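You operate a simulated robot arm through the tools that you are given. There is no shell and no other tool. Be economical: measure what you need, move in short steps, check, and stop when the job is done.

You run a simulated two-armed robot. Do the job below in one go: nothing can be reset, and whatever is moved stays where it is left.

## Task
Zero the height gauge on its setting block, gauge the green-cap coil and lay the spacer it calls for.
Fine: hold the gauge with one hand while the other presses the white key; one press of the green key on the green cap; the spacer goes on the brown pad that lies on that coil.

Only the result counts: the job must be done as asked and must still hold three seconds after the hand-in. Knocking over, shifting, dropping, spilling or breaking anything else fails it. A push-on lid holds only when it is set on centred and level and pressed home; a screw cap is set on level and turned clockwise until tight.

## Robot
Two 7-joint arms with two-finger parallel grippers on one trunk, on a base that drives. Base frame: it is fixed to the floor where the robot stands at the start and does not move with it; the origin is under the middle of the robot, x ahead of it, y to its left, z up. Lengths are in m, angles in rad, forces in N, time in s.
The left shoulder is at the start at [0.07, 0.133, 1.262], the right one opposite. With the tool pointing down near the work surface each hand reaches from about 0.1 to 0.48 m from the robot's upright axis, wherever it stands, measured 20 degrees to its own side. Places, roughly: green limb cap [0.5, -1.1, 0.7]; top of the green limb cap [0.5, -1.1, 0.7]; top of the setting block [0.5, 0, 0.8]; white zero key of the height gauge [0.4, -0.2, 0.8]. Payload 1.57 kg a hand.
Tool frame (each hand has its own): the origin (TCP) lies between the finger pads and is the grasp point; the fingertips stand 0.03 m ahead of it; z points along the fingers, y is the line along which they close. The gripper opens to 0.08 m. The fingers are 0.017 m wide and 0.012 m thick; the gripper's body (0.04 by 0.082 m) begins 0.08 m behind the TCP.
Orientation is that of the tool frame in the base frame, as a unit quaternion [x, y, z, w]. With the fingers straight down and closing along the base's y, the tool's x points along the base's -x, its y along +y and its z along -z.

## Interface
- The arms move only by the tool nudge_tool. It takes "left_rows", "right_rows" or both (then of equal length, played together; a hand with none holds still); each is a list of rows, each a list of 7 numbers: the shift along the base's x, y, z in m, then the turn, a rotation vector about the base's x, y, z in rad, then the finger opening in m, from 0 to 0.08. In form: [[dx, dy, dz, rx, ry, rz, hand], ...]. A call has 1 to 8 rows; each row shifts and turns the commanded pose from where the row before left it. Each row takes 0.2 s and may step no farther than 0.05 m and 0.15 rad from the row before; otherwise, or with a gripper value out of range, the whole call is refused. Where a pose cannot be reached the arm comes as near as it can. A force on the tool above 40 N (or 10 N above the force at the start of the call, whichever is more), or a blocked arm, ends the call early, and 0.2 s more pass. The fingers move at their own pace (about 0.153 m/s each) and stop on an object; they squeeze with about 34 N. The grip force told is the motor's: it shows also when the fingers shut on nothing. Time passes only in rows, and 0.2 s behind the last, so rows that do not move let the fingers close. The reply holds the time, the measured pose of the TCP, the force on the tool along the base axes, the opening and the grip force, in the units named above and with some noise, with the torque about the TCP (base axes, N m) and any sound that the robot's microphone picked up, and new pictures: "views" is both (left out), scene, wrist or none (wrist: the cameras of the hands that moved).
- Cameras (640 x 400 px; columns grow to the right, rows downward): "scene" is now at [0.1215, -0.0441, 1.4789]; the picture's right is [-0.47, -0.88, -0.00], its down [-0.61, 0.33, -0.72] and it looks along [0.64, -0.34, -0.69] (base axes); focal length 257 px, centre (320, 200). "left" rides on the left gripper at [0.072, 0.007, -0.122] in its tool frame; the picture's right is [-0.09, 1.00, 0.00], its down [-0.84, -0.08, -0.54] and it looks along [-0.54, -0.05, 0.84] (tool axes); focal length 238 px, centre (320, 200). "right" rides on the right gripper at [0.072, -0.007, -0.122] in its tool frame; the picture's right is [0.09, 1.00, 0.00], its down [-0.84, 0.08, -0.54] and it looks along [-0.54, 0.05, 0.84] (tool axes); focal length 238 px, centre (320, 200). There is no depth. A picture from a camera that has moved, and an enlarged one, comes with that camera's place and axes in the base frame and with its lens. The place of the scene camera against the robot may be out by one fixed shift of up to 0.012 m in any direction.
- slide_trunk(by): slides the trunk up (or, below 0, down) by that many m; the arms and the scene camera ride with it, the base frame stays. It gives what a move gives, with no picture.
- base_move(legs): drives the robot by 1 to 6 legs, each [ahead, left, turn to the left] in m, m and rad, along the robot's own axes; the way and the turn of a leg run together, so that a leg with both is an arc; at most 1.5 m and 3.142 rad a leg. The arms and the cameras ride along, it lands a little off, and it stops where it bumps. It gives what a move gives, and a new picture of the scene camera.
- pan_tilt(pan, tilt): turns the head with the scene camera to pan (to the left, within 1.501 rad either way) and tilt (down, from -0.506 to 1.204), counted from straight ahead of the robot. It gives what a move gives, and a new picture of the scene camera.
- close_up(camera, box): a new picture of the part [left, top, right, bottom] of that camera's present view, enlarged. It takes no simulated time.
- sign_off(): hands the job in; it is judged then, once.

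Work in short steps. Places have to be worked out from the pictures, the camera data and where the tool is seen: move nearer, look again, correct. Check each grasp and each placing, and mend what went wrong. You have 120 turns and 260 pictures in all, those below and enlarged ones among them. Open the grippers and draw the arms clear of the work before you hand the job in, unless the task says otherwise; then end with one line.

The tools are called after "Call:" as a command line: name --argument value ..., lists and objects as JSON in quotes. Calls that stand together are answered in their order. nudge_tool: Moves the arms, as the interface text tells. Its arguments: {"type":"object","properties":{"left_rows":{"type":"array","items":{"type":"array","items":{"type":"number"}}},"right_rows":{"type":"array","items":{"type":"array","items":{"type":"number"}}},"views":{"type":"string","enum":["both","scene","wrist","none"]}},"required":[]} The other tools are called the same way: slide_trunk (by) slides the trunk up or down; base_move (legs) drives the base; pan_tilt (pan, tilt) turns the head that bears the scene camera; close_up (camera, box) takes an enlarged picture of a part of a camera's view; sign_off () hands the job in.

At the start:

```text
time_s: 0.0
left_eef_pos: [0.4614, 0.0016, 1.0974]
left_tool_rot: [0.0, 1.0, 0.0, 0.0]
left_contact_force: [-0.6, -0.7, 0.8]
left_ft_torque: [-0.02, 0.02, -0.02]
left_finger_gap: 0.08
left_finger_force: 0.0
right_eef_pos: [0.3543, -0.3374, 1.1688]
right_tool_rot: [0.0, 1.0, -0.001, 0.001]
right_contact_force: [-0.2, 0.0, 0.4]
right_ft_torque: [0.01, 0.0, 0.0]
right_finger_gap: 0.08
right_finger_force: 0.1
trunk travel left (down, up): [-0.836, 0.104]
robot x, y, heading: [-0.0006, -0.0015, 0.006]
head pan, tilt: [-0.49, 0.766]
```

scene: 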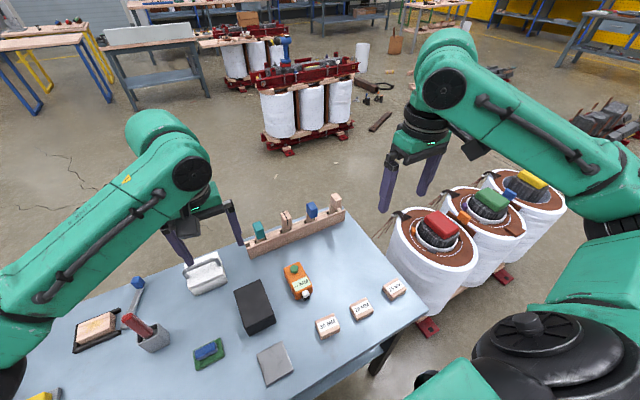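
right: 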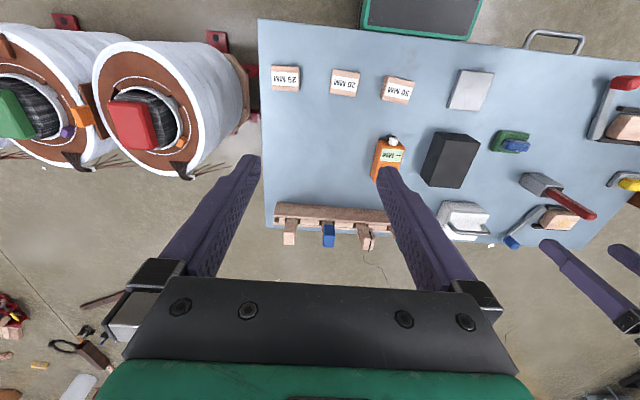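
left: 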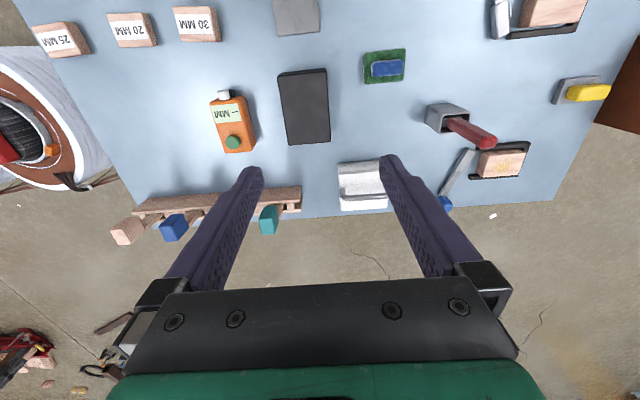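

The scene shows an orange gauge, a dark block, a light plate and three spacers (20/25/30 mm). I take enlarged views to identify the gauge, setting block and coil details.

Call:
close_up --camera "scene" --box '[220, 240, 420, 365]'

Call:
close_up --camera "scene" --box '[380, 160, 580, 285]'

Call:
close_up --camera "left" --box '[180, 60, 340, 160]'

```text
3.20 times, centred on (320, 302) of scene
camera zoom: at [0.1215, -0.0441, 1.4789], right [-0.47, -0.88, 0.0], down [-0.61, 0.33, -0.72], along [0.64, -0.34, -0.69], focal length 822 px, centre (320, -128)
```

zoom: 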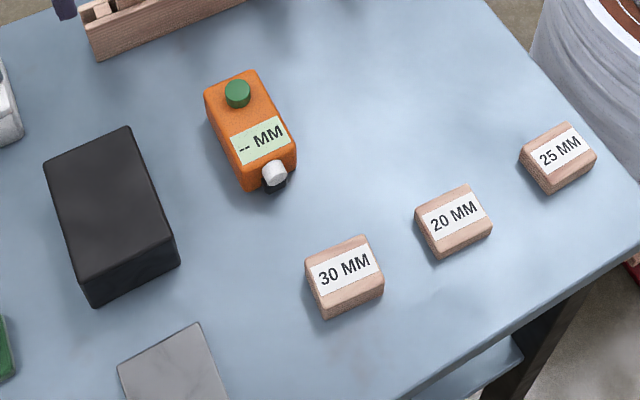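

```text
3.20 times, centred on (480, 222) of scene
camera zoom: at [0.1215, -0.0441, 1.4789], right [-0.47, -0.88, 0.0], down [-0.61, 0.33, -0.72], along [0.64, -0.34, -0.69], focal length 822 px, centre (-192, 128)
```

zoom: 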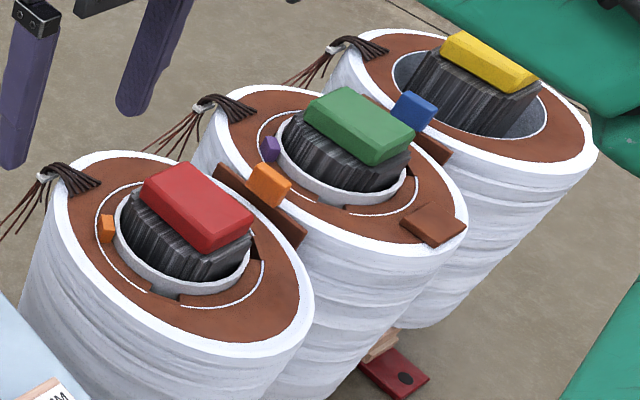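

```text
4.00 times, centred on (260, 110) of left
camera zoom: at [0.3903, 0.0078, 1.2201], right [0.09, 1.0, 0.0], down [0.84, -0.08, 0.54], along [0.54, -0.05, -0.84], focal length 953 px, centre (560, 560)
```

zoom: 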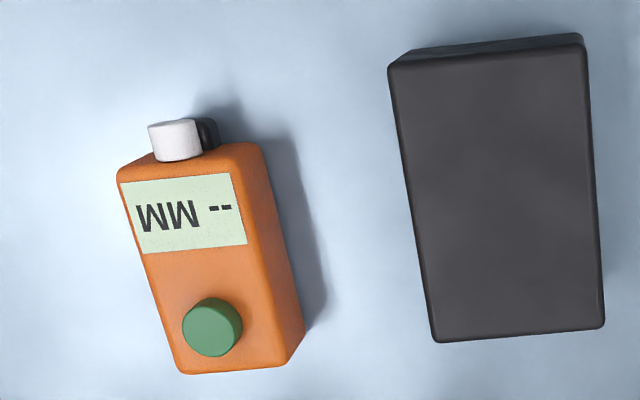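

The dark block near (0.48,-0.02) fits the setting block; the gauge lies at about (0.48,-0.165), white key facing the robot. I move the right hand above it for a close look and shift the left aside.

Call:
nudge_tool --right_rows '[[0.03, 0.045, -0.03, 0, 0, 0, 0.08], [0.03, 0.045, -0.03, 0, 0, 0, 0.08], [0.02, 0.04, -0.03, 0, 0, 0, 0.08], [0.0, 0.02, -0.04, 0, 0, 0, 0.08]]' --left_rows '[[-0.02, 0.04, 0, 0, 0, 0, 0.08], [-0.02, 0.04, 0, 0, 0, 0, 0.08], [0, 0.04, 0, 0, 0, 0, 0.08], [0, 0.03, 0, 0, 0, 0, 0.08]]' --views "wrist"

```text
refused: row 1 steps farther than a row can; nothing moved
```

The step was too long; I use smaller rows.

Call:
nudge_tool --right_rows '[[0.02, 0.035, -0.025, 0, 0, 0, 0.08], [0.02, 0.035, -0.025, 0, 0, 0, 0.08], [0.02, 0.035, -0.025, 0, 0, 0, 0.08], [0.02, 0.03, -0.03, 0, 0, 0, 0.08], [0.0, 0.015, -0.03, 0, 0, 0, 0.08]]' --left_rows '[[-0.02, 0.04, 0, 0, 0, 0, 0.08], [-0.02, 0.04, 0, 0, 0, 0, 0.08], [0, 0.04, 0, 0, 0, 0, 0.08], [0, 0.03, 0, 0, 0, 0, 0.08], [0, 0, 0, 0, 0, 0, 0.08]]' --views "wrist"

```text
time_s: 1.2
left_eef_pos: [0.422, 0.1526, 1.097]
left_tool_rot: [0.0, 1.0, 0.0, 0.0]
left_contact_force: [-1.0, -0.9, -0.1]
left_ft_torque: [0.0, 0.04, -0.03]
left_finger_gap: 0.0801
left_finger_force: 0.0
right_eef_pos: [0.4317, -0.186, 1.0346]
right_tool_rot: [0.0, 1.0, 0.0, 0.001]
right_contact_force: [0.5, 0.1, -0.8]
right_ft_torque: [-0.02, 0.01, 0.05]
right_finger_gap: 0.08
right_finger_force: 0.0
trunk travel left (down, up): [-0.836, 0.104]
robot x, y, heading: [0.0007, 0.0015, 0.004]
head pan, tilt: [-0.49, 0.766]
camera right: at [0.3592, -0.1922, 1.1555], right [-0.09, 1.0, 0.0], down [0.84, 0.08, 0.54], along [0.54, 0.05, -0.84], focal length 238 px, centre (320, 200)
camera left: at [0.3503, 0.1587, 1.2201], right [0.09, 1.0, 0.0], down [0.84, -0.08, 0.54], along [0.54, -0.05, -0.84], focal length 238 px, centre (320, 200)
```

right: 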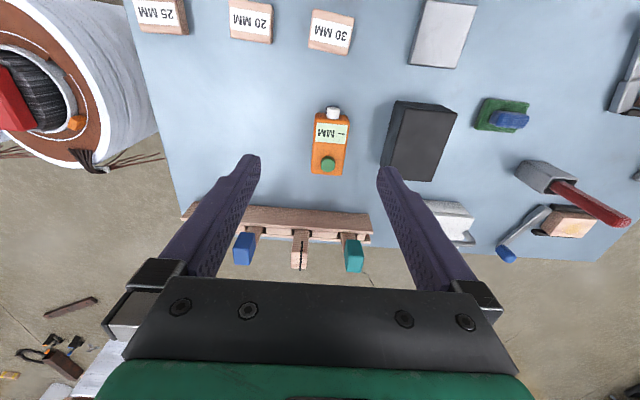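
left: 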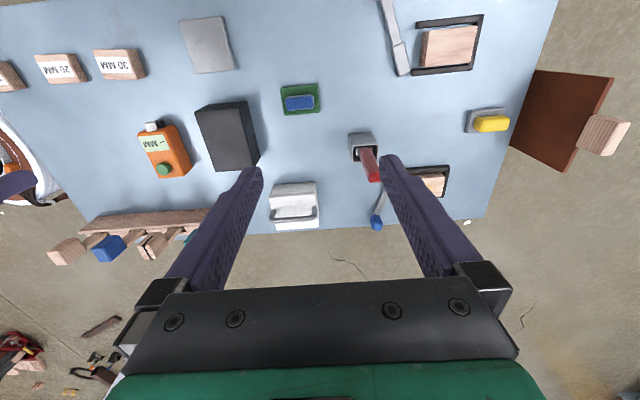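

Call:
close_up --camera "right" --box '[280, 90, 480, 215]'

Call:
close_up --camera "left" --box '[120, 90, 280, 190]'

```text
3.20 times, centred on (380, 152) of right
camera zoom: at [0.3592, -0.1922, 1.1555], right [-0.09, 1.0, 0.0], down [0.84, 0.08, 0.54], along [0.54, 0.05, -0.84], focal length 763 px, centre (128, 352)
```

zoom: 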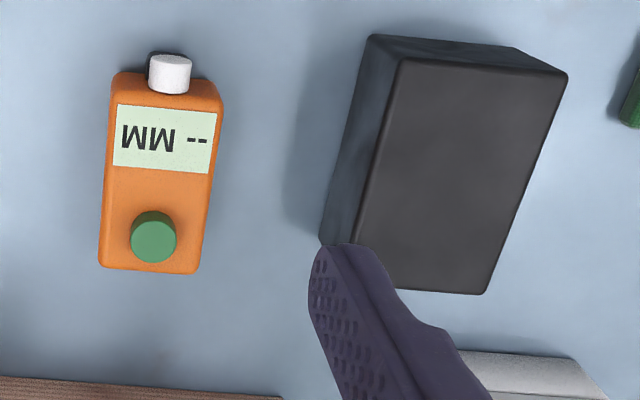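

```text
4.00 times, centred on (200, 140) of left
camera zoom: at [0.3503, 0.1587, 1.2201], right [0.09, 1.0, 0.0], down [0.84, -0.08, 0.54], along [0.54, -0.05, -0.84], focal length 953 px, centre (800, 440)
```

zoom: 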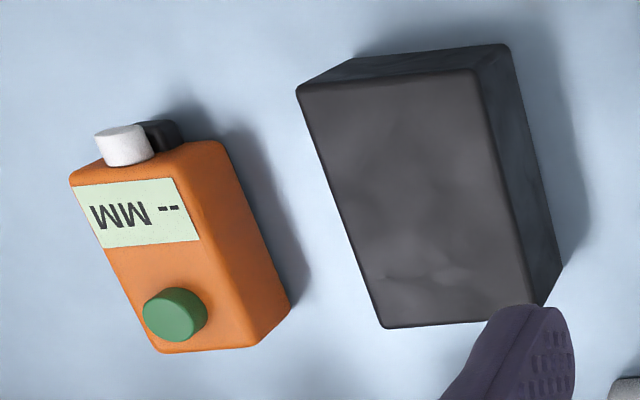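

Triangulation: gauge body x 0.455–0.545, y −0.193–−0.139, top z≈0.785, yaw ≈0; setting block top z≈0.797, centred (0.479,−0.024). I go above the gauge and check.

Call:
nudge_tool --right_rows '[[0.035, 0.01, -0.03, 0, 0, 0, 0.08], [0.033, 0.0095, -0.03, 0, 0, 0, 0.08], [0, 0, -0.045, 0, 0, 0, 0.08], [0, 0, -0.045, 0, 0, 0, 0.08], [0, 0, 0, 0, 0, 0, 0.08]]' --views "both"

```text
time_s: 2.4
left_eef_pos: [0.4215, 0.1517, 1.0972]
left_tool_rot: [0.0, 1.0, 0.0, -0.001]
left_contact_force: [0.1, 0.3, -0.3]
left_ft_torque: [0.01, 0.03, -0.01]
left_finger_gap: 0.08
left_finger_force: 0.0
right_eef_pos: [0.5013, -0.1651, 0.8839]
right_tool_rot: [-0.001, 1.0, -0.001, -0.001]
right_contact_force: [-0.1, 0.2, 0.0]
right_ft_torque: [0.01, -0.01, 0.01]
right_finger_gap: 0.0803
right_finger_force: 0.1
trunk travel left (down, up): [-0.836, 0.104]
robot x, y, heading: [-0.001, 0.0009, 0.004]
head pan, tilt: [-0.49, 0.766]
camera scene: at [0.1219, -0.0435, 1.4788], right [-0.47, -0.88, 0.0], down [-0.61, 0.33, -0.72], along [0.64, -0.34, -0.69], focal length 257 px, centre (320, 200)
camera right: at [0.4294, -0.1712, 1.0042], right [-0.09, 1.0, 0.0], down [0.84, 0.08, 0.54], along [0.54, 0.05, -0.84], focal length 238 px, centre (320, 200)
```

scene: 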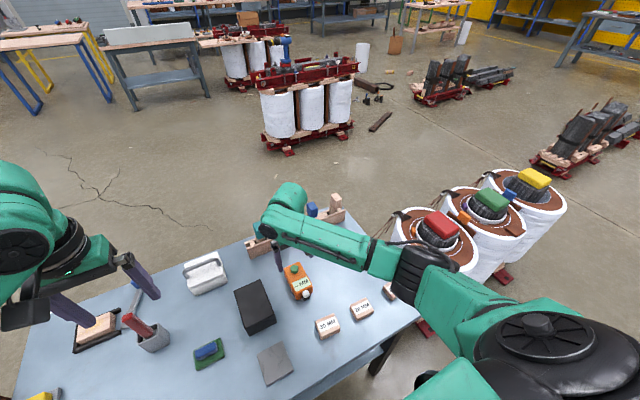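
right: 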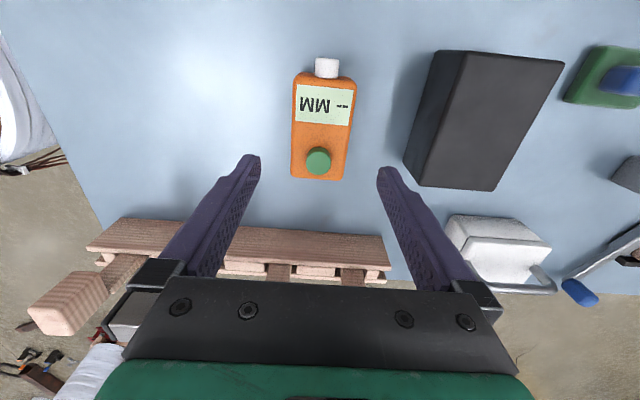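

Alignment is good. I descend to z≈0.78 with fingers open and look.

Call:
nudge_tool --right_rows '[[0, 0, -0.04, 0, 0, 0, 0.08], [0, -0.001, -0.04, 0, 0, 0, 0.08], [0, 0, -0.023, 0, 0, 0, 0.08]]' --views "wrist"

```text
time_s: 3.2
left_eef_pos: [0.4233, 0.1515, 1.0964]
left_tool_rot: [0.0, 1.0, 0.0, -0.001]
left_contact_force: [-0.1, 1.2, 0.2]
left_ft_torque: [0.01, 0.01, 0.02]
left_finger_gap: 0.0798
left_finger_force: 0.0
right_eef_pos: [0.5023, -0.1683, 0.7809]
right_tool_rot: [-0.001, 1.0, -0.001, -0.001]
right_contact_force: [-0.1, -0.4, -0.4]
right_ft_torque: [0.02, -0.02, -0.02]
right_finger_gap: 0.0801
right_finger_force: 0.0
trunk travel left (down, up): [-0.836, 0.104]
robot x, y, heading: [-0.0022, -0.0008, -0.001]
head pan, tilt: [-0.49, 0.766]
camera right: at [0.4312, -0.1742, 0.9003], right [-0.09, 1.0, 0.0], down [0.84, 0.08, 0.54], along [0.54, 0.05, -0.84], focal length 238 px, centre (320, 200)
```

right: 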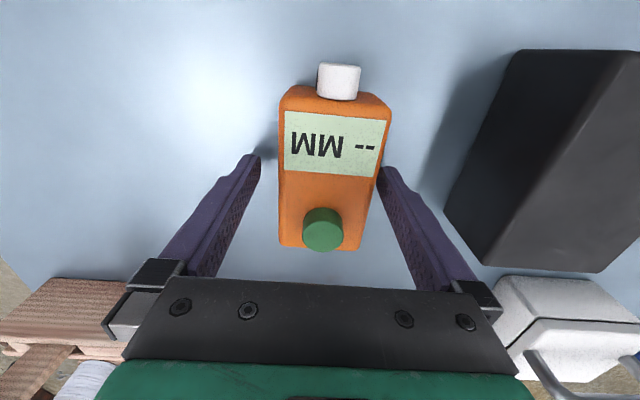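

The gauge sits between the fingers, a few mm to +y; I centre and close.

Call:
nudge_tool --right_rows '[[0, 0.003, 0, 0, 0, 0, 0.08], [0, 0, 0, 0, 0, 0, 0.065], [0, 0, 0, 0, 0, 0, 0.05], [0, 0, 0, 0, 0, 0, 0.04], [0, 0, 0, 0, 0, 0, 0.03]]' --views "wrist"

```text
time_s: 4.4
left_eef_pos: [0.4216, 0.1532, 1.0974]
left_tool_rot: [0.0, 1.0, 0.0, -0.001]
left_contact_force: [0.0, -0.6, 0.2]
left_ft_torque: [0.02, -0.02, -0.01]
left_finger_gap: 0.0801
left_finger_force: 0.1
right_eef_pos: [0.5026, -0.1642, 0.7799]
right_tool_rot: [-0.001, 1.0, 0.0, 0.0]
right_contact_force: [-0.9, 0.3, 0.6]
right_ft_torque: [-0.03, -0.23, 0.04]
right_finger_gap: 0.0558
right_finger_force: 34.2
trunk travel left (down, up): [-0.836, 0.104]
robot x, y, heading: [0.001, -0.0026, -0.001]
head pan, tilt: [-0.49, 0.766]
camera right: at [0.4308, -0.171, 0.9006], right [-0.09, 1.0, 0.0], down [0.84, 0.08, 0.54], along [0.54, 0.05, -0.84], focal length 238 px, centre (320, 200)
```

right: 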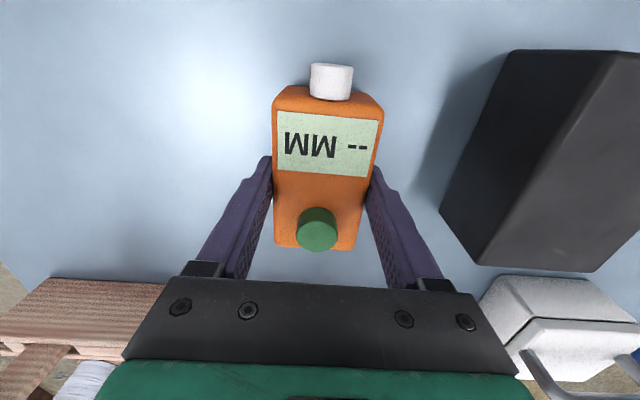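

Gripped (0.056 m). Lift 0.1 m and look.

Call:
nudge_tool --right_rows '[[0, 0, 0.02, 0, 0, 0, 0.03], [0, 0, 0.04, 0, 0, 0, 0.03], [0, 0, 0.04, 0, 0, 0, 0.03], [0, 0, 0, 0, 0, 0, 0.03]]' --views "both"

Call:
close_up --camera "scene" --box '[220, 220, 380, 320]'

```text
time_s: 5.4
left_eef_pos: [0.4227, 0.151, 1.0972]
left_tool_rot: [0.001, 1.0, 0.0, -0.001]
left_contact_force: [-0.3, -0.2, -0.7]
left_ft_torque: [0.01, 0.0, -0.02]
left_finger_gap: 0.08
left_finger_force: 0.0
right_eef_pos: [0.504, -0.1669, 0.881]
right_tool_rot: [0.0, 1.0, 0.001, -0.001]
right_contact_force: [0.1, 0.6, -4.9]
right_ft_torque: [-0.01, -0.02, 0.0]
right_finger_gap: 0.0557
right_finger_force: 33.9
trunk travel left (down, up): [-0.836, 0.104]
robot x, y, heading: [0.0004, -0.003, 0.005]
head pan, tilt: [-0.49, 0.766]
camera scene: at [0.1231, -0.0443, 1.4787], right [-0.47, -0.88, 0.0], down [-0.61, 0.33, -0.72], along [0.63, -0.34, -0.69], focal length 257 px, centre (320, 200)
camera right: at [0.4322, -0.1726, 1.0021], right [-0.09, 1.0, 0.0], down [0.84, 0.08, 0.54], along [0.54, 0.05, -0.84], focal length 238 px, centre (320, 200)
```

scene: 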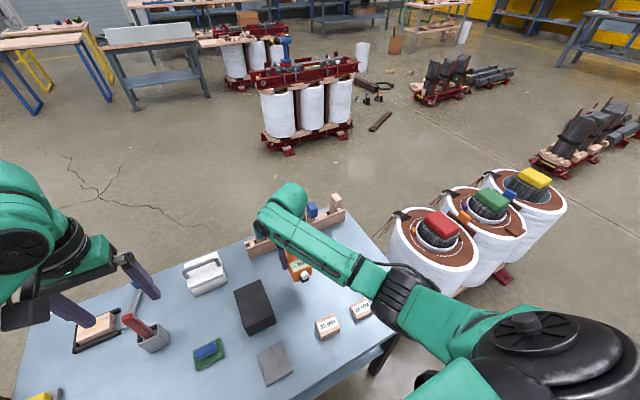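
right: 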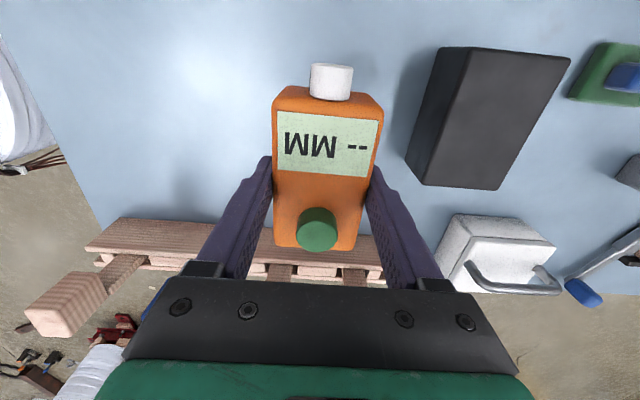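

```text
4.00 times, centred on (300, 270) of scene
camera zoom: at [0.1231, -0.0443, 1.4787], right [-0.47, -0.88, 0.0], down [-0.61, 0.33, -0.72], along [0.63, -0.34, -0.69], focal length 1028 px, centre (400, -80)
```

zoom: 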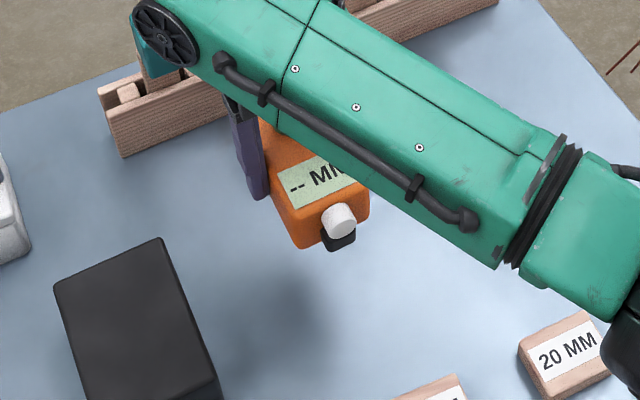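

Held firmly (≈0.5 kg). I carry it over the setting block centre at (0.482, −0.024), staying ~4–5 cm clear.

Call:
nudge_tool --right_rows '[[-0.005, 0.036, 0.01, 0, 0, 0, 0.03], [-0.005, 0.036, 0, 0, 0, 0, 0.03], [-0.005, 0.036, 0, 0, 0, 0, 0.03], [-0.005, 0.034, 0, 0, 0, 0, 0.03], [0, 0, 0, 0, 0, 0, 0.03]]' --left_rows '[[0, 0.01, 0, 0, 0, 0, 0.04], [-0.02, 0.02, 0, 0, 0, 0, 0.0], [-0.02, 0.0, 0, 0, 0, 0, 0.0], [-0.02, 0.0, 0, 0, 0, 0, 0.0], [-0.02, 0, 0, 0, 0, 0, 0.0]]' --views "both"

```text
time_s: 6.6
left_eef_pos: [0.3396, 0.1814, 1.0964]
left_tool_rot: [0.0, 1.0, 0.0, 0.0]
left_contact_force: [0.7, -0.1, -0.7]
left_ft_torque: [-0.03, 0.04, -0.03]
left_finger_gap: 0.0
left_finger_force: 21.3
right_eef_pos: [0.4834, -0.0213, 0.8895]
right_tool_rot: [0.0, 1.0, -0.001, 0.0]
right_contact_force: [0.1, -0.4, -5.1]
right_ft_torque: [0.0, -0.02, -0.01]
right_finger_gap: 0.056
right_finger_force: 33.6
trunk travel left (down, up): [-0.836, 0.104]
robot x, y, heading: [-0.0021, -0.0018, -0.001]
head pan, tilt: [-0.49, 0.766]
camera scene: at [0.1213, -0.0438, 1.4789], right [-0.47, -0.88, 0.0], down [-0.61, 0.33, -0.72], along [0.64, -0.34, -0.69], focal length 257 px, centre (320, 200)
camera right: at [0.411, -0.0282, 1.0106], right [-0.09, 1.0, 0.0], down [0.84, 0.08, 0.54], along [0.54, 0.05, -0.84], focal length 238 px, centre (320, 200)
camera left: at [0.2692, 0.1876, 1.2197], right [0.09, 1.0, 0.0], down [0.84, -0.08, 0.54], along [0.54, -0.05, -0.84], focal length 238 px, centre (320, 200)
```

scene: 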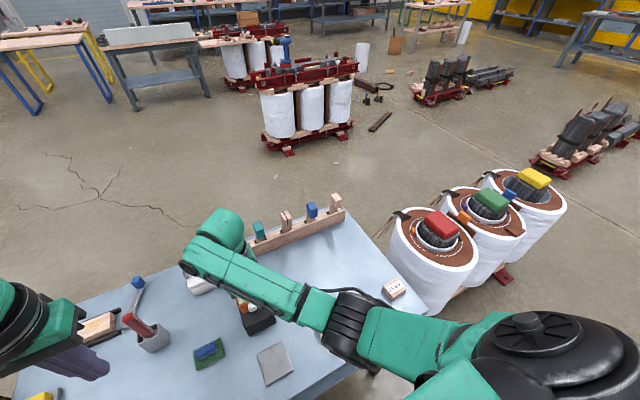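
right: 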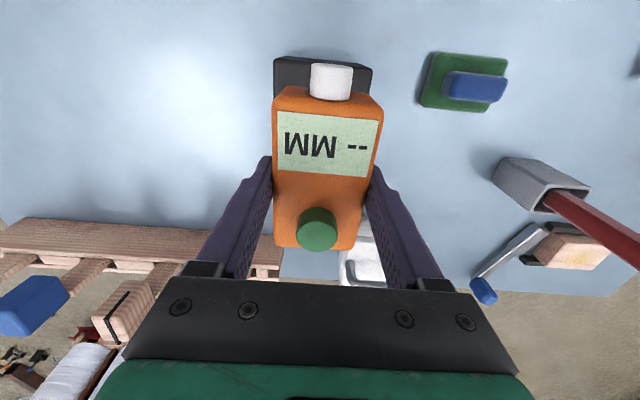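
left: 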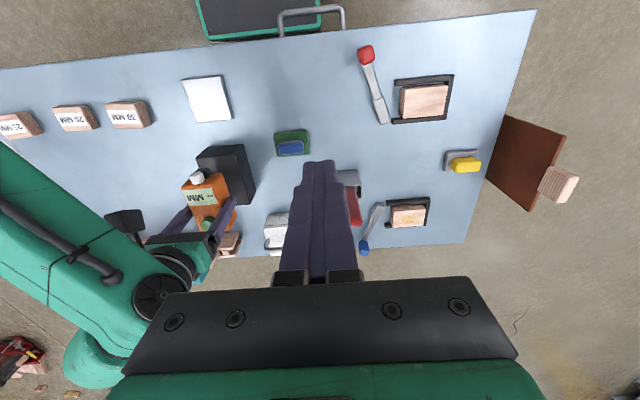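

Gauge is over the block, slightly toward +y but inside. I lower it and feel for contact.

Call:
nudge_tool --right_rows '[[0, -0.002, -0.02, 0, 0, 0, 0.03], [0, 0, -0.016, 0, 0, 0, 0.03], [0, 0, -0.004, 0, 0, 0, 0.03], [0, 0, -0.003, 0, 0, 0, 0.03], [0, 0, 0, 0, 0, 0, 0.03]]' --views "wrist"

Call:
close_up --camera "left" --box '[120, 120, 280, 220]'

```text
time_s: 7.8
left_eef_pos: [0.3411, 0.1813, 1.097]
left_tool_rot: [0.0, 1.0, 0.0, -0.001]
left_contact_force: [0.0, -0.7, 0.8]
left_ft_torque: [0.0, 0.01, -0.01]
left_finger_gap: 0.0003
left_finger_force: 21.2
right_eef_pos: [0.4824, -0.0228, 0.8471]
right_tool_rot: [0.0, 1.0, 0.0, 0.001]
right_contact_force: [-0.7, -0.1, -4.6]
right_ft_torque: [0.01, -0.02, -0.02]
right_finger_gap: 0.0558
right_finger_force: 34.1
trunk travel left (down, up): [-0.836, 0.104]
robot x, y, heading: [-0.0002, -0.001, -0.002]
head pan, tilt: [-0.49, 0.766]
camera right: at [0.4105, -0.0305, 0.9683], right [-0.09, 1.0, 0.0], down [0.84, 0.08, 0.54], along [0.54, 0.05, -0.84], focal length 238 px, centre (320, 200)
```

right: 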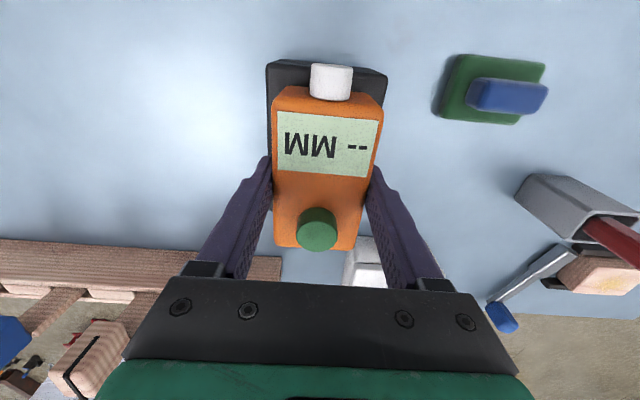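

```text
4.00 times, centred on (200, 170) of left
camera zoom: at [0.2704, 0.1877, 1.2195], right [0.09, 1.0, 0.0], down [0.84, -0.08, 0.54], along [0.54, -0.05, -0.84], focal length 953 px, centre (800, 320)
```

zoom: 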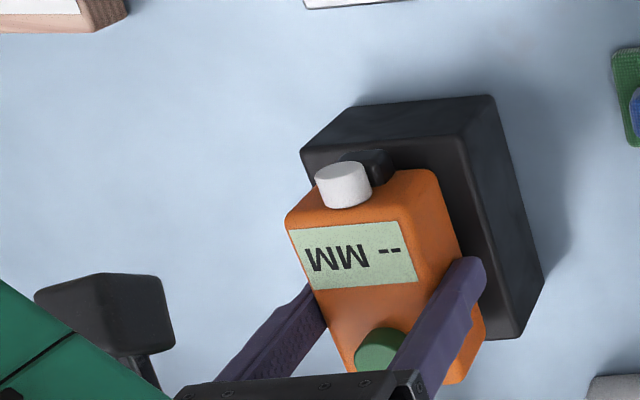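

No contact yet at 0.847. I keep lowering in small steps.

Call:
nudge_tool --right_rows '[[0, 0, -0.002, 0, 0, 0, 0.03], [0, 0, -0.002, 0, 0, 0, 0.03], [0, 0, -0.002, 0, 0, 0, 0.03], [0, 0, 0, 0, 0, 0, 0.03]]' --views "none"

```text
time_s: 8.8
left_eef_pos: [0.3414, 0.181, 1.096]
left_tool_rot: [0.0, 1.0, 0.0, 0.0]
left_contact_force: [0.2, 0.8, -0.2]
left_ft_torque: [0.03, 0.01, 0.02]
left_finger_gap: 0.0001
left_finger_force: 21.4
right_eef_pos: [0.4832, -0.0238, 0.8405]
right_tool_rot: [0.0, 1.0, 0.0, 0.0]
right_contact_force: [0.1, -0.9, -5.2]
right_ft_torque: [0.0, -0.05, -0.02]
right_finger_gap: 0.056
right_finger_force: 33.9
trunk travel left (down, up): [-0.836, 0.104]
robot x, y, heading: [0.0013, -0.0016, 0.003]
head pan, tilt: [-0.49, 0.766]
```

Call:
nudge_tool --right_rows '[[0, 0, -0.002, 0, 0, 0, 0.03], [0, 0, -0.002, 0, 0, 0, 0.03], [0, 0, 0, 0, 0, 0, 0.03]]' --views "none"

```text
time_s: 9.6
left_eef_pos: [0.3403, 0.1813, 1.0967]
left_tool_rot: [0.0, 1.0, 0.0, 0.001]
left_contact_force: [-0.5, 0.1, -0.2]
left_ft_torque: [0.0, -0.02, -0.03]
left_finger_gap: 0.0002
left_finger_force: 21.9
right_eef_pos: [0.4843, -0.0239, 0.8407]
right_tool_rot: [-0.001, 1.0, 0.0, 0.003]
right_contact_force: [6.4, -1.8, 18.1]
right_ft_torque: [-0.07, 0.87, 0.06]
right_finger_gap: 0.056
right_finger_force: 33.9
trunk travel left (down, up): [-0.836, 0.104]
robot x, y, heading: [-0.0006, -0.0025, 0.002]
head pan, tilt: [-0.49, 0.766]
```

Contact, with more than 20 N down. I ease the push by about 2.5 mm of command so it rests lightly but stays seated.

Call:
nudge_tool --right_rows '[[0, 0, 0.002, 0, 0, 0, 0.03], [0, 0, 0, 0, 0, 0, 0.03]]' --views "wrist"

Call:
close_up --camera "left" --box '[120, 120, 280, 220]'

```text
time_s: 10.2
left_eef_pos: [0.3409, 0.1804, 1.098]
left_tool_rot: [0.0, 1.0, 0.001, 0.001]
left_contact_force: [-0.1, -0.1, 0.2]
left_ft_torque: [0.01, 0.02, 0.02]
left_finger_gap: 0.0001
left_finger_force: 21.0
right_eef_pos: [0.4827, -0.0236, 0.8403]
right_tool_rot: [0.0, 1.0, 0.0, 0.001]
right_contact_force: [5.1, 0.4, 11.0]
right_ft_torque: [0.05, -0.53, -0.05]
right_finger_gap: 0.0559
right_finger_force: 33.5
trunk travel left (down, up): [-0.836, 0.104]
robot x, y, heading: [-0.0013, -0.0011, -0.003]
head pan, tilt: [-0.49, 0.766]
camera right: at [0.4101, -0.031, 0.9605], right [-0.09, 1.0, 0.0], down [0.84, 0.08, 0.54], along [0.54, 0.05, -0.84], focal length 238 px, centre (320, 200)
```

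right: 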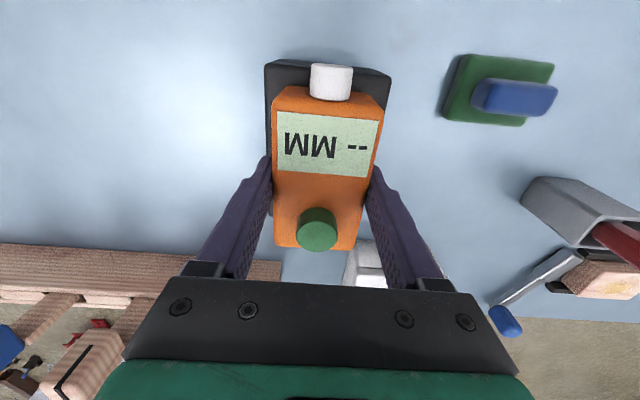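

```text
4.00 times, centred on (200, 170) of left
camera zoom: at [0.2691, 0.1876, 1.2198], right [0.09, 1.0, 0.0], down [0.84, -0.08, 0.54], along [0.54, -0.05, -0.84], focal length 953 px, centre (800, 320)
```

zoom: 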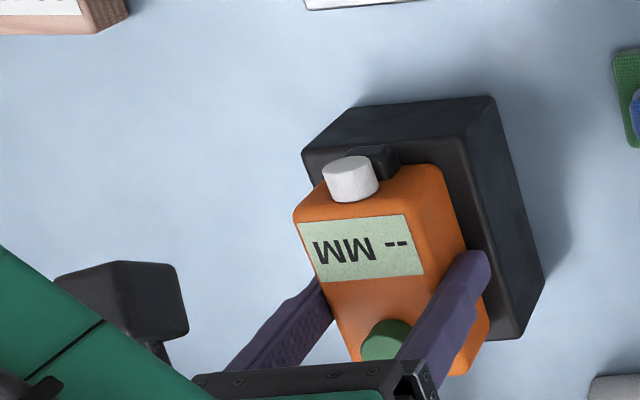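

Gauge is seated flat. White key tip ≈(0.42,−0.023,0.842), with the right wrist camera overhead, so the left hand must come in pitched forward. I pitch the left hand ~60° and bring it down at a safe distance.

Call:
nudge_tool --left_rows '[[-0.005, -0.01, -0.02, 0, -0.15, 0, 0.0], [-0.005, -0.01, -0.02, 0, -0.15, 0, 0.0], [0, -0.01, -0.02, 0, -0.15, 0, 0.0], [0, -0.01, -0.02, 0, -0.15, 0, 0.0], [0, -0.01, -0.02, 0, -0.15, 0, 0.0], [0, -0.01, -0.02, 0, -0.15, 0, 0.0], [0, -0.01, -0.02, 0, -0.15, 0, 0.0], [0, 0, 0, 0, 0, 0, 0.0]]' --views "both"

```text
time_s: 12.0
left_eef_pos: [0.384, 0.1054, 0.9358]
left_tool_rot: [0.0, 0.866, -0.001, 0.5]
left_contact_force: [1.0, -0.1, -0.6]
left_ft_torque: [0.01, 0.01, 0.01]
left_finger_gap: 0.0003
left_finger_force: 21.7
left hand out of reach, approached as far as the arm can: row 1, 2
right_eef_pos: [0.4806, -0.0259, 0.8408]
right_tool_rot: [0.0, 1.0, 0.0, 0.0]
right_contact_force: [-3.2, -0.4, 3.9]
right_ft_torque: [0.28, 0.24, 0.12]
right_finger_gap: 0.0555
right_finger_force: 34.2
trunk travel left (down, up): [-0.836, 0.104]
robot x, y, heading: [-0.001, 0.0004, 0.0]
head pan, tilt: [-0.49, 0.766]
camera scene: at [0.12, -0.0437, 1.479], right [-0.47, -0.88, 0.0], down [-0.61, 0.33, -0.72], along [0.64, -0.34, -0.69], focal length 257 px, centre (320, 200)
camera left: at [0.2435, 0.1124, 0.9355], right [0.05, 1.0, 0.08], down [-0.05, -0.08, 1.0], along [1.0, -0.05, 0.05], focal length 238 px, centre (320, 200)
```

scene: 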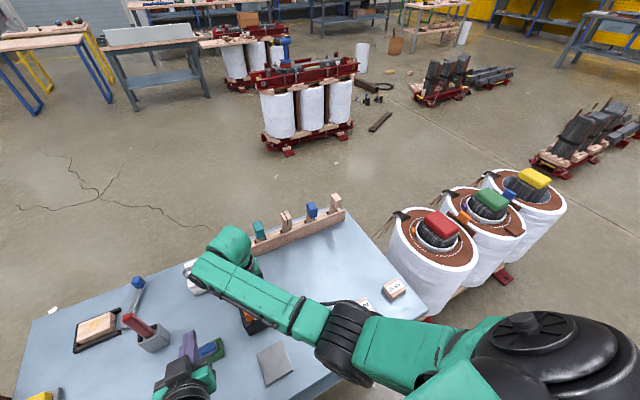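
left: 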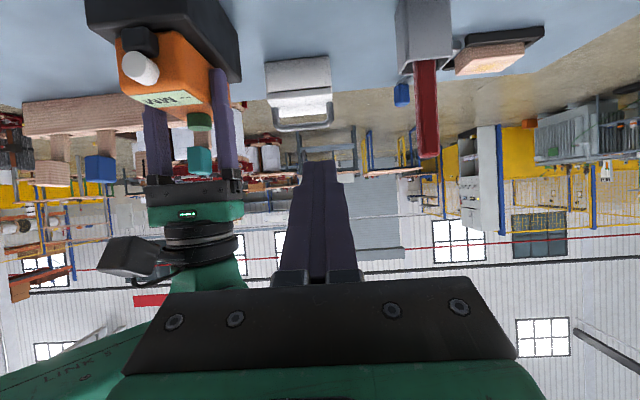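

Key seen at ≈(0.42,−0.022,0.838), consistent. I back the left hand off in x, then line it up in front of the key at about 4 cm.

Call:
nudge_tool --left_rows '[[-0.035, -0.01, -0.01, 0, 0, 0, 0.0], [-0.005, -0.035, -0.02, 0, 0, 0, 0.0], [0, -0.035, -0.02, 0, 0, 0, 0.0], [0, -0.03, -0.02, 0, 0, 0, 0.0], [0, -0.017, -0.019, 0, 0, 0, 0.0], [0, 0, 0, 0, 0, 0, 0.0]]' --views "both"

```text
time_s: 13.4
left_eef_pos: [0.3444, -0.0228, 0.8499]
left_tool_rot: [0.0, 0.866, 0.0, 0.501]
left_contact_force: [-0.3, -0.5, 0.3]
left_ft_torque: [0.02, -0.03, 0.01]
left_finger_gap: 0.0
left_finger_force: 21.3
right_eef_pos: [0.4822, -0.0241, 0.8408]
right_tool_rot: [-0.001, 1.0, -0.001, 0.001]
right_contact_force: [-1.7, -0.4, 4.4]
right_ft_torque: [0.25, 0.3, 0.01]
right_finger_gap: 0.0559
right_finger_force: 33.3
trunk travel left (down, up): [-0.836, 0.104]
robot x, y, heading: [0.0001, -0.0043, -0.001]
head pan, tilt: [-0.49, 0.766]
camera scene: at [0.1206, -0.0437, 1.479], right [-0.47, -0.88, 0.0], down [-0.61, 0.33, -0.72], along [0.64, -0.34, -0.69], focal length 257 px, centre (320, 200)
camera left: at [0.2032, -0.0163, 0.8485], right [0.05, 1.0, 0.08], down [-0.05, -0.08, 1.0], along [1.0, -0.05, 0.05], focal length 238 px, centre (320, 200)
```

scene: 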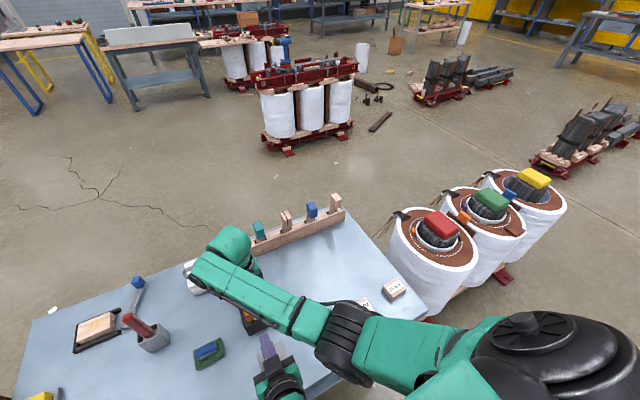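
left: 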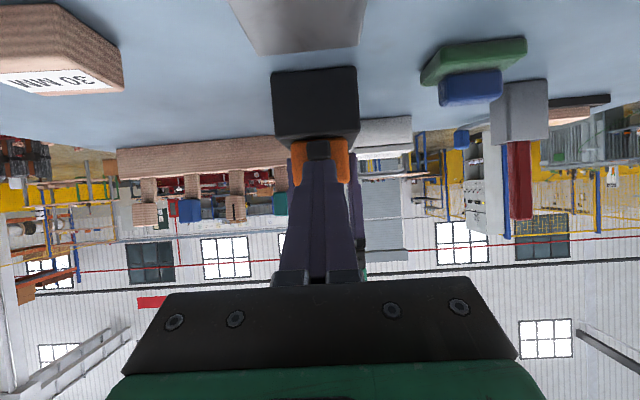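

Call:
close_up --camera "left" --box '[260, 110, 380, 185]'

Call:
close_up --camera "right" --box '[240, 0, 440, 125]'

```text
5.33 times, centred on (320, 148) of left
camera zoom: at [0.2032, -0.0163, 0.8485], right [0.05, 1.0, 0.08], down [-0.05, -0.08, 1.0], along [1.0, -0.05, 0.05], focal length 1271 px, centre (320, 480)
```

zoom: 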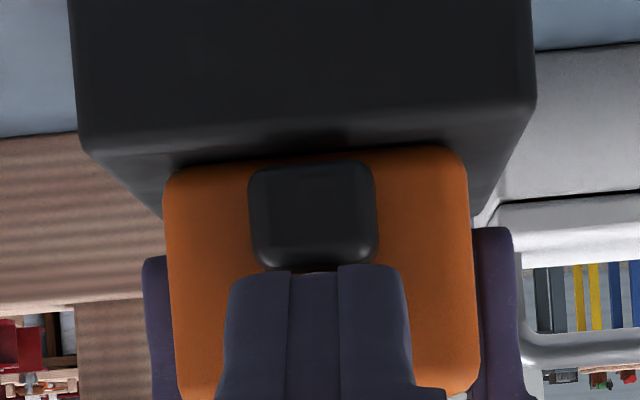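

```text
3.20 times, centred on (340, 62) of right
camera zoom: at [0.4097, -0.031, 0.9605], right [-0.09, 1.0, 0.0], down [0.84, 0.08, 0.54], along [0.54, 0.05, -0.84], focal length 763 px, centre (256, 640)
```

zoom: 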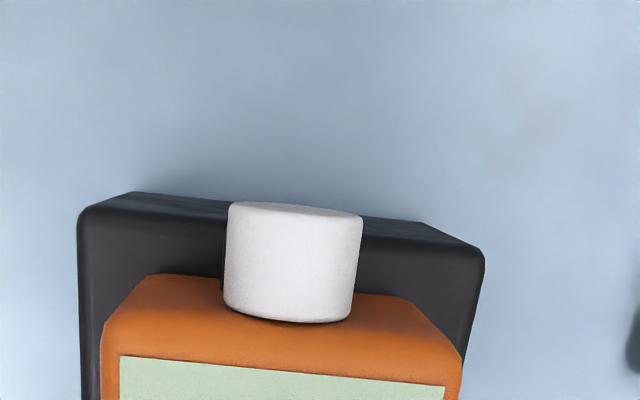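

The tip lies in line with the key, above the black pad. I advance close, then press in 2 mm steps.

Call:
nudge_tool --left_rows '[[0.02, -0.001, 0.001, 0, 0, 0, 0.0], [0.015, 0, 0, 0, 0, 0, 0.0], [0.004, 0, 0, 0, 0, 0, 0.0], [0, 0, 0, 0, 0, 0, 0.0]]' --views "wrist"

Call:
close_up --camera "right" --box '[240, 0, 440, 125]'

```text
time_s: 14.4
left_eef_pos: [0.3848, -0.0226, 0.8504]
left_tool_rot: [0.0, 0.865, 0.0, 0.501]
left_contact_force: [0.2, -0.7, 0.7]
left_ft_torque: [0.0, -0.02, 0.02]
left_finger_gap: 0.0001
left_finger_force: 21.2
right_eef_pos: [0.483, -0.024, 0.8399]
right_tool_rot: [0.0, 1.0, 0.0, 0.001]
right_contact_force: [-1.5, -0.1, 3.5]
right_ft_torque: [0.2, 0.19, 0.04]
right_finger_gap: 0.0558
right_finger_force: 34.2
trunk travel left (down, up): [-0.836, 0.104]
robot x, y, heading: [0.0022, -0.0022, -0.001]
head pan, tilt: [-0.49, 0.766]
camera left: at [0.2432, -0.0164, 0.8486], right [0.05, 1.0, 0.08], down [-0.05, -0.08, 1.0], along [1.0, -0.05, 0.05], focal length 238 px, centre (320, 200)
```

left: 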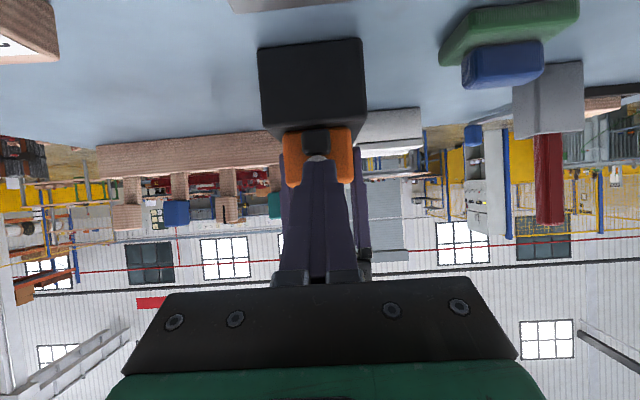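

```text
3.20 times, centred on (340, 62) of right
camera zoom: at [0.4097, -0.031, 0.9605], right [-0.09, 1.0, 0.0], down [0.84, 0.08, 0.54], along [0.54, 0.05, -0.84], focal length 763 px, centre (256, 640)
```

zoom: 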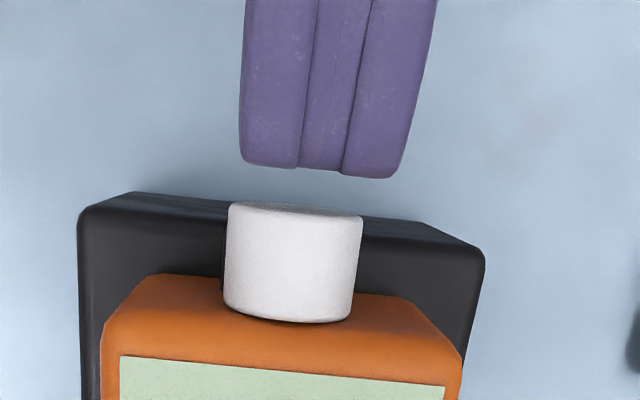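

Aligned but ~3 mm to +y; gap about 5 mm. I correct and press gently.

Call:
nudge_tool --left_rows '[[0, -0.003, 0, 0, 0, 0, 0.0], [0.003, 0, 0, 0, 0, 0, 0.0], [0.002, 0, 0, 0, 0, 0, 0.0], [0.002, 0, 0, 0, 0, 0, 0.0]]' --views "none"

Call:
close_up --camera "right" --box '[240, 0, 440, 125]'

```text
time_s: 15.4
left_eef_pos: [0.3908, -0.0257, 0.848]
left_tool_rot: [0.001, 0.866, -0.001, 0.501]
left_contact_force: [-3.2, 0.0, 0.0]
left_ft_torque: [0.03, 0.02, 0.01]
left_finger_gap: 0.0
left_finger_force: 21.3
right_eef_pos: [0.4816, -0.0257, 0.8394]
right_tool_rot: [-0.001, 1.0, 0.0, 0.0]
right_contact_force: [-0.1, -0.3, 1.5]
right_ft_torque: [0.13, 0.34, 0.04]
right_finger_gap: 0.0558
right_finger_force: 34.0
trunk travel left (down, up): [-0.836, 0.104]
robot x, y, heading: [-0.0017, -0.0004, 0.002]
head pan, tilt: [-0.49, 0.766]
heard: click
```

```text
3.20 times, centred on (340, 62) of right
camera zoom: at [0.4097, -0.031, 0.9605], right [-0.09, 1.0, 0.0], down [0.84, 0.08, 0.54], along [0.54, 0.05, -0.84], focal length 763 px, centre (256, 640)
```

zoom: 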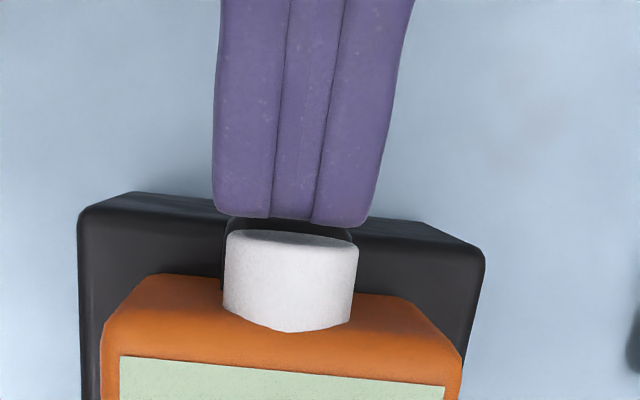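

A click was heard with ~3 N. I withdraw the left hand and check the display.

Call:
nudge_tool --left_rows '[[-0.02, 0, 0, 0, 0, 0, 0.0], [-0.03, 0, 0, 0, 0, 0, 0.0], [0, 0.03, 0.03, 0, 0, 0, 0.0], [0, 0.03, 0.03, 0, 0, 0, 0.0]]' --views "none"

Call:
close_up --camera "right" --box '[220, 50, 420, 175]'

```text
time_s: 16.4
left_eef_pos: [0.3416, 0.0337, 0.9107]
left_tool_rot: [0.0, 0.866, 0.0, 0.5]
left_contact_force: [0.2, -0.5, 0.6]
left_ft_torque: [-0.03, 0.02, 0.01]
left_finger_gap: 0.0
left_finger_force: 21.1
right_eef_pos: [0.4819, -0.0242, 0.8386]
right_tool_rot: [0.0, 1.0, -0.001, 0.001]
right_contact_force: [0.0, -0.2, 2.1]
right_ft_torque: [0.25, -0.04, 0.03]
right_finger_gap: 0.056
right_finger_force: 33.9
trunk travel left (down, up): [-0.836, 0.104]
robot x, y, heading: [-0.0005, -0.0008, -0.002]
head pan, tilt: [-0.49, 0.766]
```

```text
3.20 times, centred on (320, 112) of right
camera zoom: at [0.4099, -0.0309, 0.9605], right [-0.09, 1.0, 0.0], down [0.84, 0.08, 0.54], along [0.54, 0.05, -0.84], focal length 763 px, centre (320, 480)
```

zoom: 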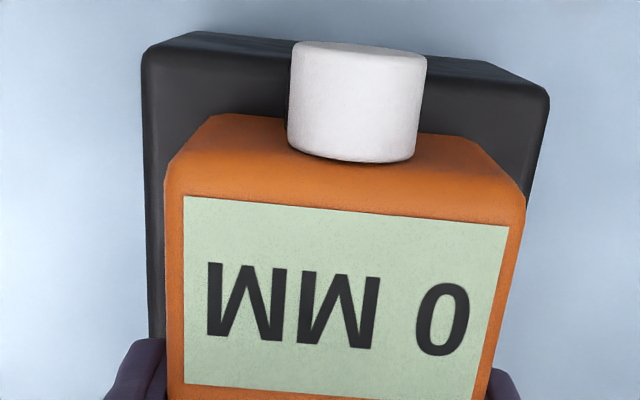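

Display reads 0 MM. I lift the gauge and bring the left hand up and back to vertical for the drive.

Call:
nudge_tool --right_rows '[[0, 0, 0.03, 0, 0, 0, 0.03], [0, 0, 0.04, 0, 0, 0, 0.03], [0, -0.01, 0.04, 0, 0, 0, 0.03], [-0.01, -0.03, 0.03, 0, 0, 0, 0.03], [-0.01, -0.035, 0.02, 0, 0, 0, 0.03], [-0.01, -0.035, 0.02, 0, 0, 0, 0.03], [-0.01, -0.035, 0.02, 0, 0, 0, 0.03]]' --left_rows '[[0, 0.03, 0.03, 0, 0, 0, 0.0], [0, 0.03, 0.03, 0, 0.15, 0, 0.0], [0, 0.02, 0.03, 0, 0.15, 0, 0.0], [0, 0.02, 0.03, 0, 0.15, 0, 0.0], [0, 0.02, 0.03, 0, 0.15, 0, 0.0], [0, 0.02, 0.02, 0, 0.15, 0, 0.0], [0, 0.02, 0.02, 0, 0.15, 0, 0.0]]' --views "scene"

```text
time_s: 17.5
left_eef_pos: [0.2997, 0.1249, 0.9372]
left_tool_rot: [0.139, 0.953, 0.133, 0.233]
left_contact_force: [-0.2, 0.4, 0.0]
left_ft_torque: [0.03, -0.04, -0.04]
left_finger_gap: 0.0
left_finger_force: 21.3
left hand out of reach, approached as far as the arm can: row 3, 4, 5
right_eef_pos: [0.4883, -0.1357, 0.9529]
right_tool_rot: [0.036, 0.997, -0.061, -0.002]
right_contact_force: [0.7, -0.4, -5.1]
right_ft_torque: [0.04, -0.01, -0.01]
right_finger_gap: 0.0556
right_finger_force: 33.8
right hand out of reach, approached as far as the arm can: row 4, 5
trunk travel left (down, up): [-0.836, 0.104]
robot x, y, heading: [0.0004, -0.0026, 0.004]
head pan, tilt: [-0.49, 0.766]
stopped in row 5 (left hand): the arm was blocked; the commanded pose is now the measured one
camera scene: at [0.1237, -0.0467, 1.4786], right [-0.47, -0.88, 0.0], down [-0.61, 0.33, -0.72], along [0.63, -0.34, -0.69], focal length 257 px, centre (320, 200)
```

scene: 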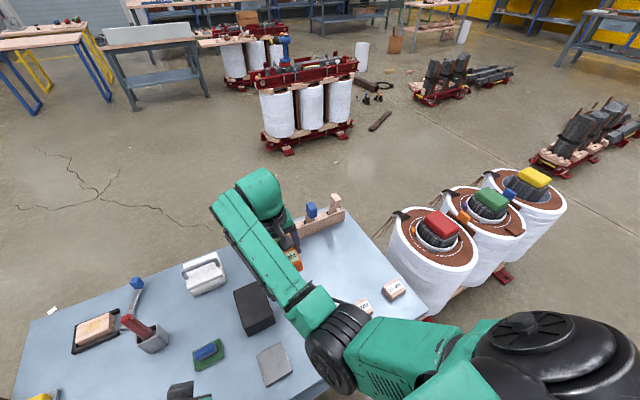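

Both arms hit reach limits slightly. I move the left forward/outward (more room) and the right back to a comfortable pose.

Call:
nudge_tool --left_rows '[[0.03, 0.02, 0.02, 0, 0, 0, 0.0], [0.03, 0.02, 0.02, 0, 0, 0, 0.0], [0.02, 0.02, 0.03, 0, 0, 0, 0.0], [0, 0, 0.0, 0, 0, 0, 0.0]]' --right_rows '[[-0.01, -0.03, 0.01, 0, 0, 0, 0.03], [-0.01, -0.03, 0.01, 0, 0, 0, 0.03], [-0.01, -0.03, 0.01, 0, 0, 0, 0.03], [0, 0, 0, 0, 0, 0, 0.03]]' --views "wrist"

```text
time_s: 18.7
left_eef_pos: [0.3739, 0.1986, 1.0053]
left_tool_rot: [0.154, 0.949, 0.161, 0.224]
left_contact_force: [0.4, 0.2, 0.1]
left_ft_torque: [-0.02, 0.01, 0.02]
left_finger_gap: 0.0
left_finger_force: 21.1
right_eef_pos: [0.4563, -0.2742, 0.9861]
right_tool_rot: [0.064, 0.992, -0.11, -0.002]
right_contact_force: [0.6, 0.3, -5.2]
right_ft_torque: [0.03, 0.0, -0.01]
right_finger_gap: 0.0558
right_finger_force: 34.0
right hand out of reach, approached as far as the arm can: row 3
trunk travel left (down, up): [-0.836, 0.104]
robot x, y, heading: [-0.0031, 0.0027, -0.0]
head pan, tilt: [-0.49, 0.766]
stopped in row 4 (right hand): the arm was blocked; the commanded pose is now the measured one
camera right: at [0.3858, -0.2445, 1.1035], right [0.03, 0.97, -0.22], down [0.85, 0.09, 0.52], along [0.53, -0.2, -0.82], focal length 238 px, centre (320, 200)
camera left: at [0.257, 0.2021, 1.0843], right [0.3, 0.86, 0.41], down [0.44, -0.5, 0.75], along [0.85, -0.04, -0.53], focal length 238 px, centre (320, 200)
```

right: 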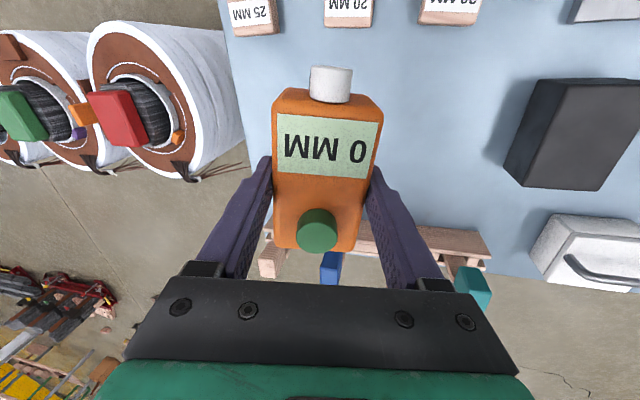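
left: 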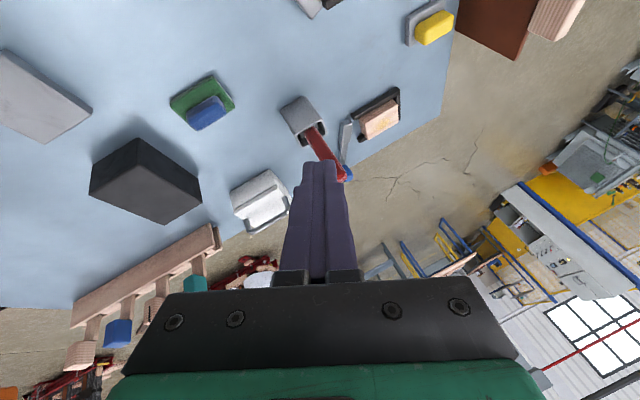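

The right hand is tilted by ~0.22 rad (limits). I restore it to vertical while moving it to a roomier pose.

Call:
nudge_tool --right_rows '[[-0.02, -0.01, 0.0, 0.08, 0, 0.04, 0.03], [-0.02, -0.01, 0.0, 0.08, 0, 0.04, 0.03], [-0.02, -0.01, 0.01, 0.06, 0, 0.05, 0.03], [0, 0, 0, 0, 0, 0, 0.03]]' --views "scene"

```text
time_s: 19.7
left_eef_pos: [0.374, 0.1986, 1.0052]
left_tool_rot: [0.154, 0.949, 0.159, 0.225]
left_contact_force: [0.2, 0.0, 0.4]
left_ft_torque: [-0.04, -0.02, -0.03]
left_finger_gap: 0.0
left_finger_force: 20.9
right_eef_pos: [0.4063, -0.3383, 0.985]
right_tool_rot: [0.012, 1.0, -0.021, -0.001]
right_contact_force: [-0.4, -0.6, -4.9]
right_ft_torque: [0.02, -0.02, 0.02]
right_finger_gap: 0.0558
right_finger_force: 34.7
right hand out of reach, approached as far as the arm can: row 2, 3
trunk travel left (down, up): [-0.836, 0.104]
robot x, y, heading: [0.0026, -0.003, 0.003]
head pan, tilt: [-0.49, 0.766]
camera scene: at [0.1222, -0.0445, 1.4788], right [-0.47, -0.88, 0.0], down [-0.61, 0.33, -0.72], along [0.64, -0.34, -0.69], focal length 257 px, centre (320, 200)
```

scene: 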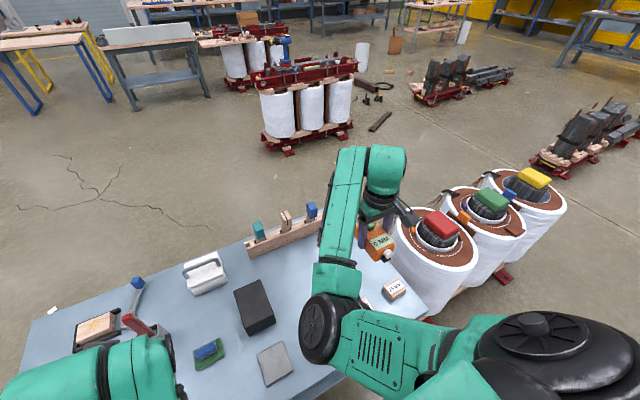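

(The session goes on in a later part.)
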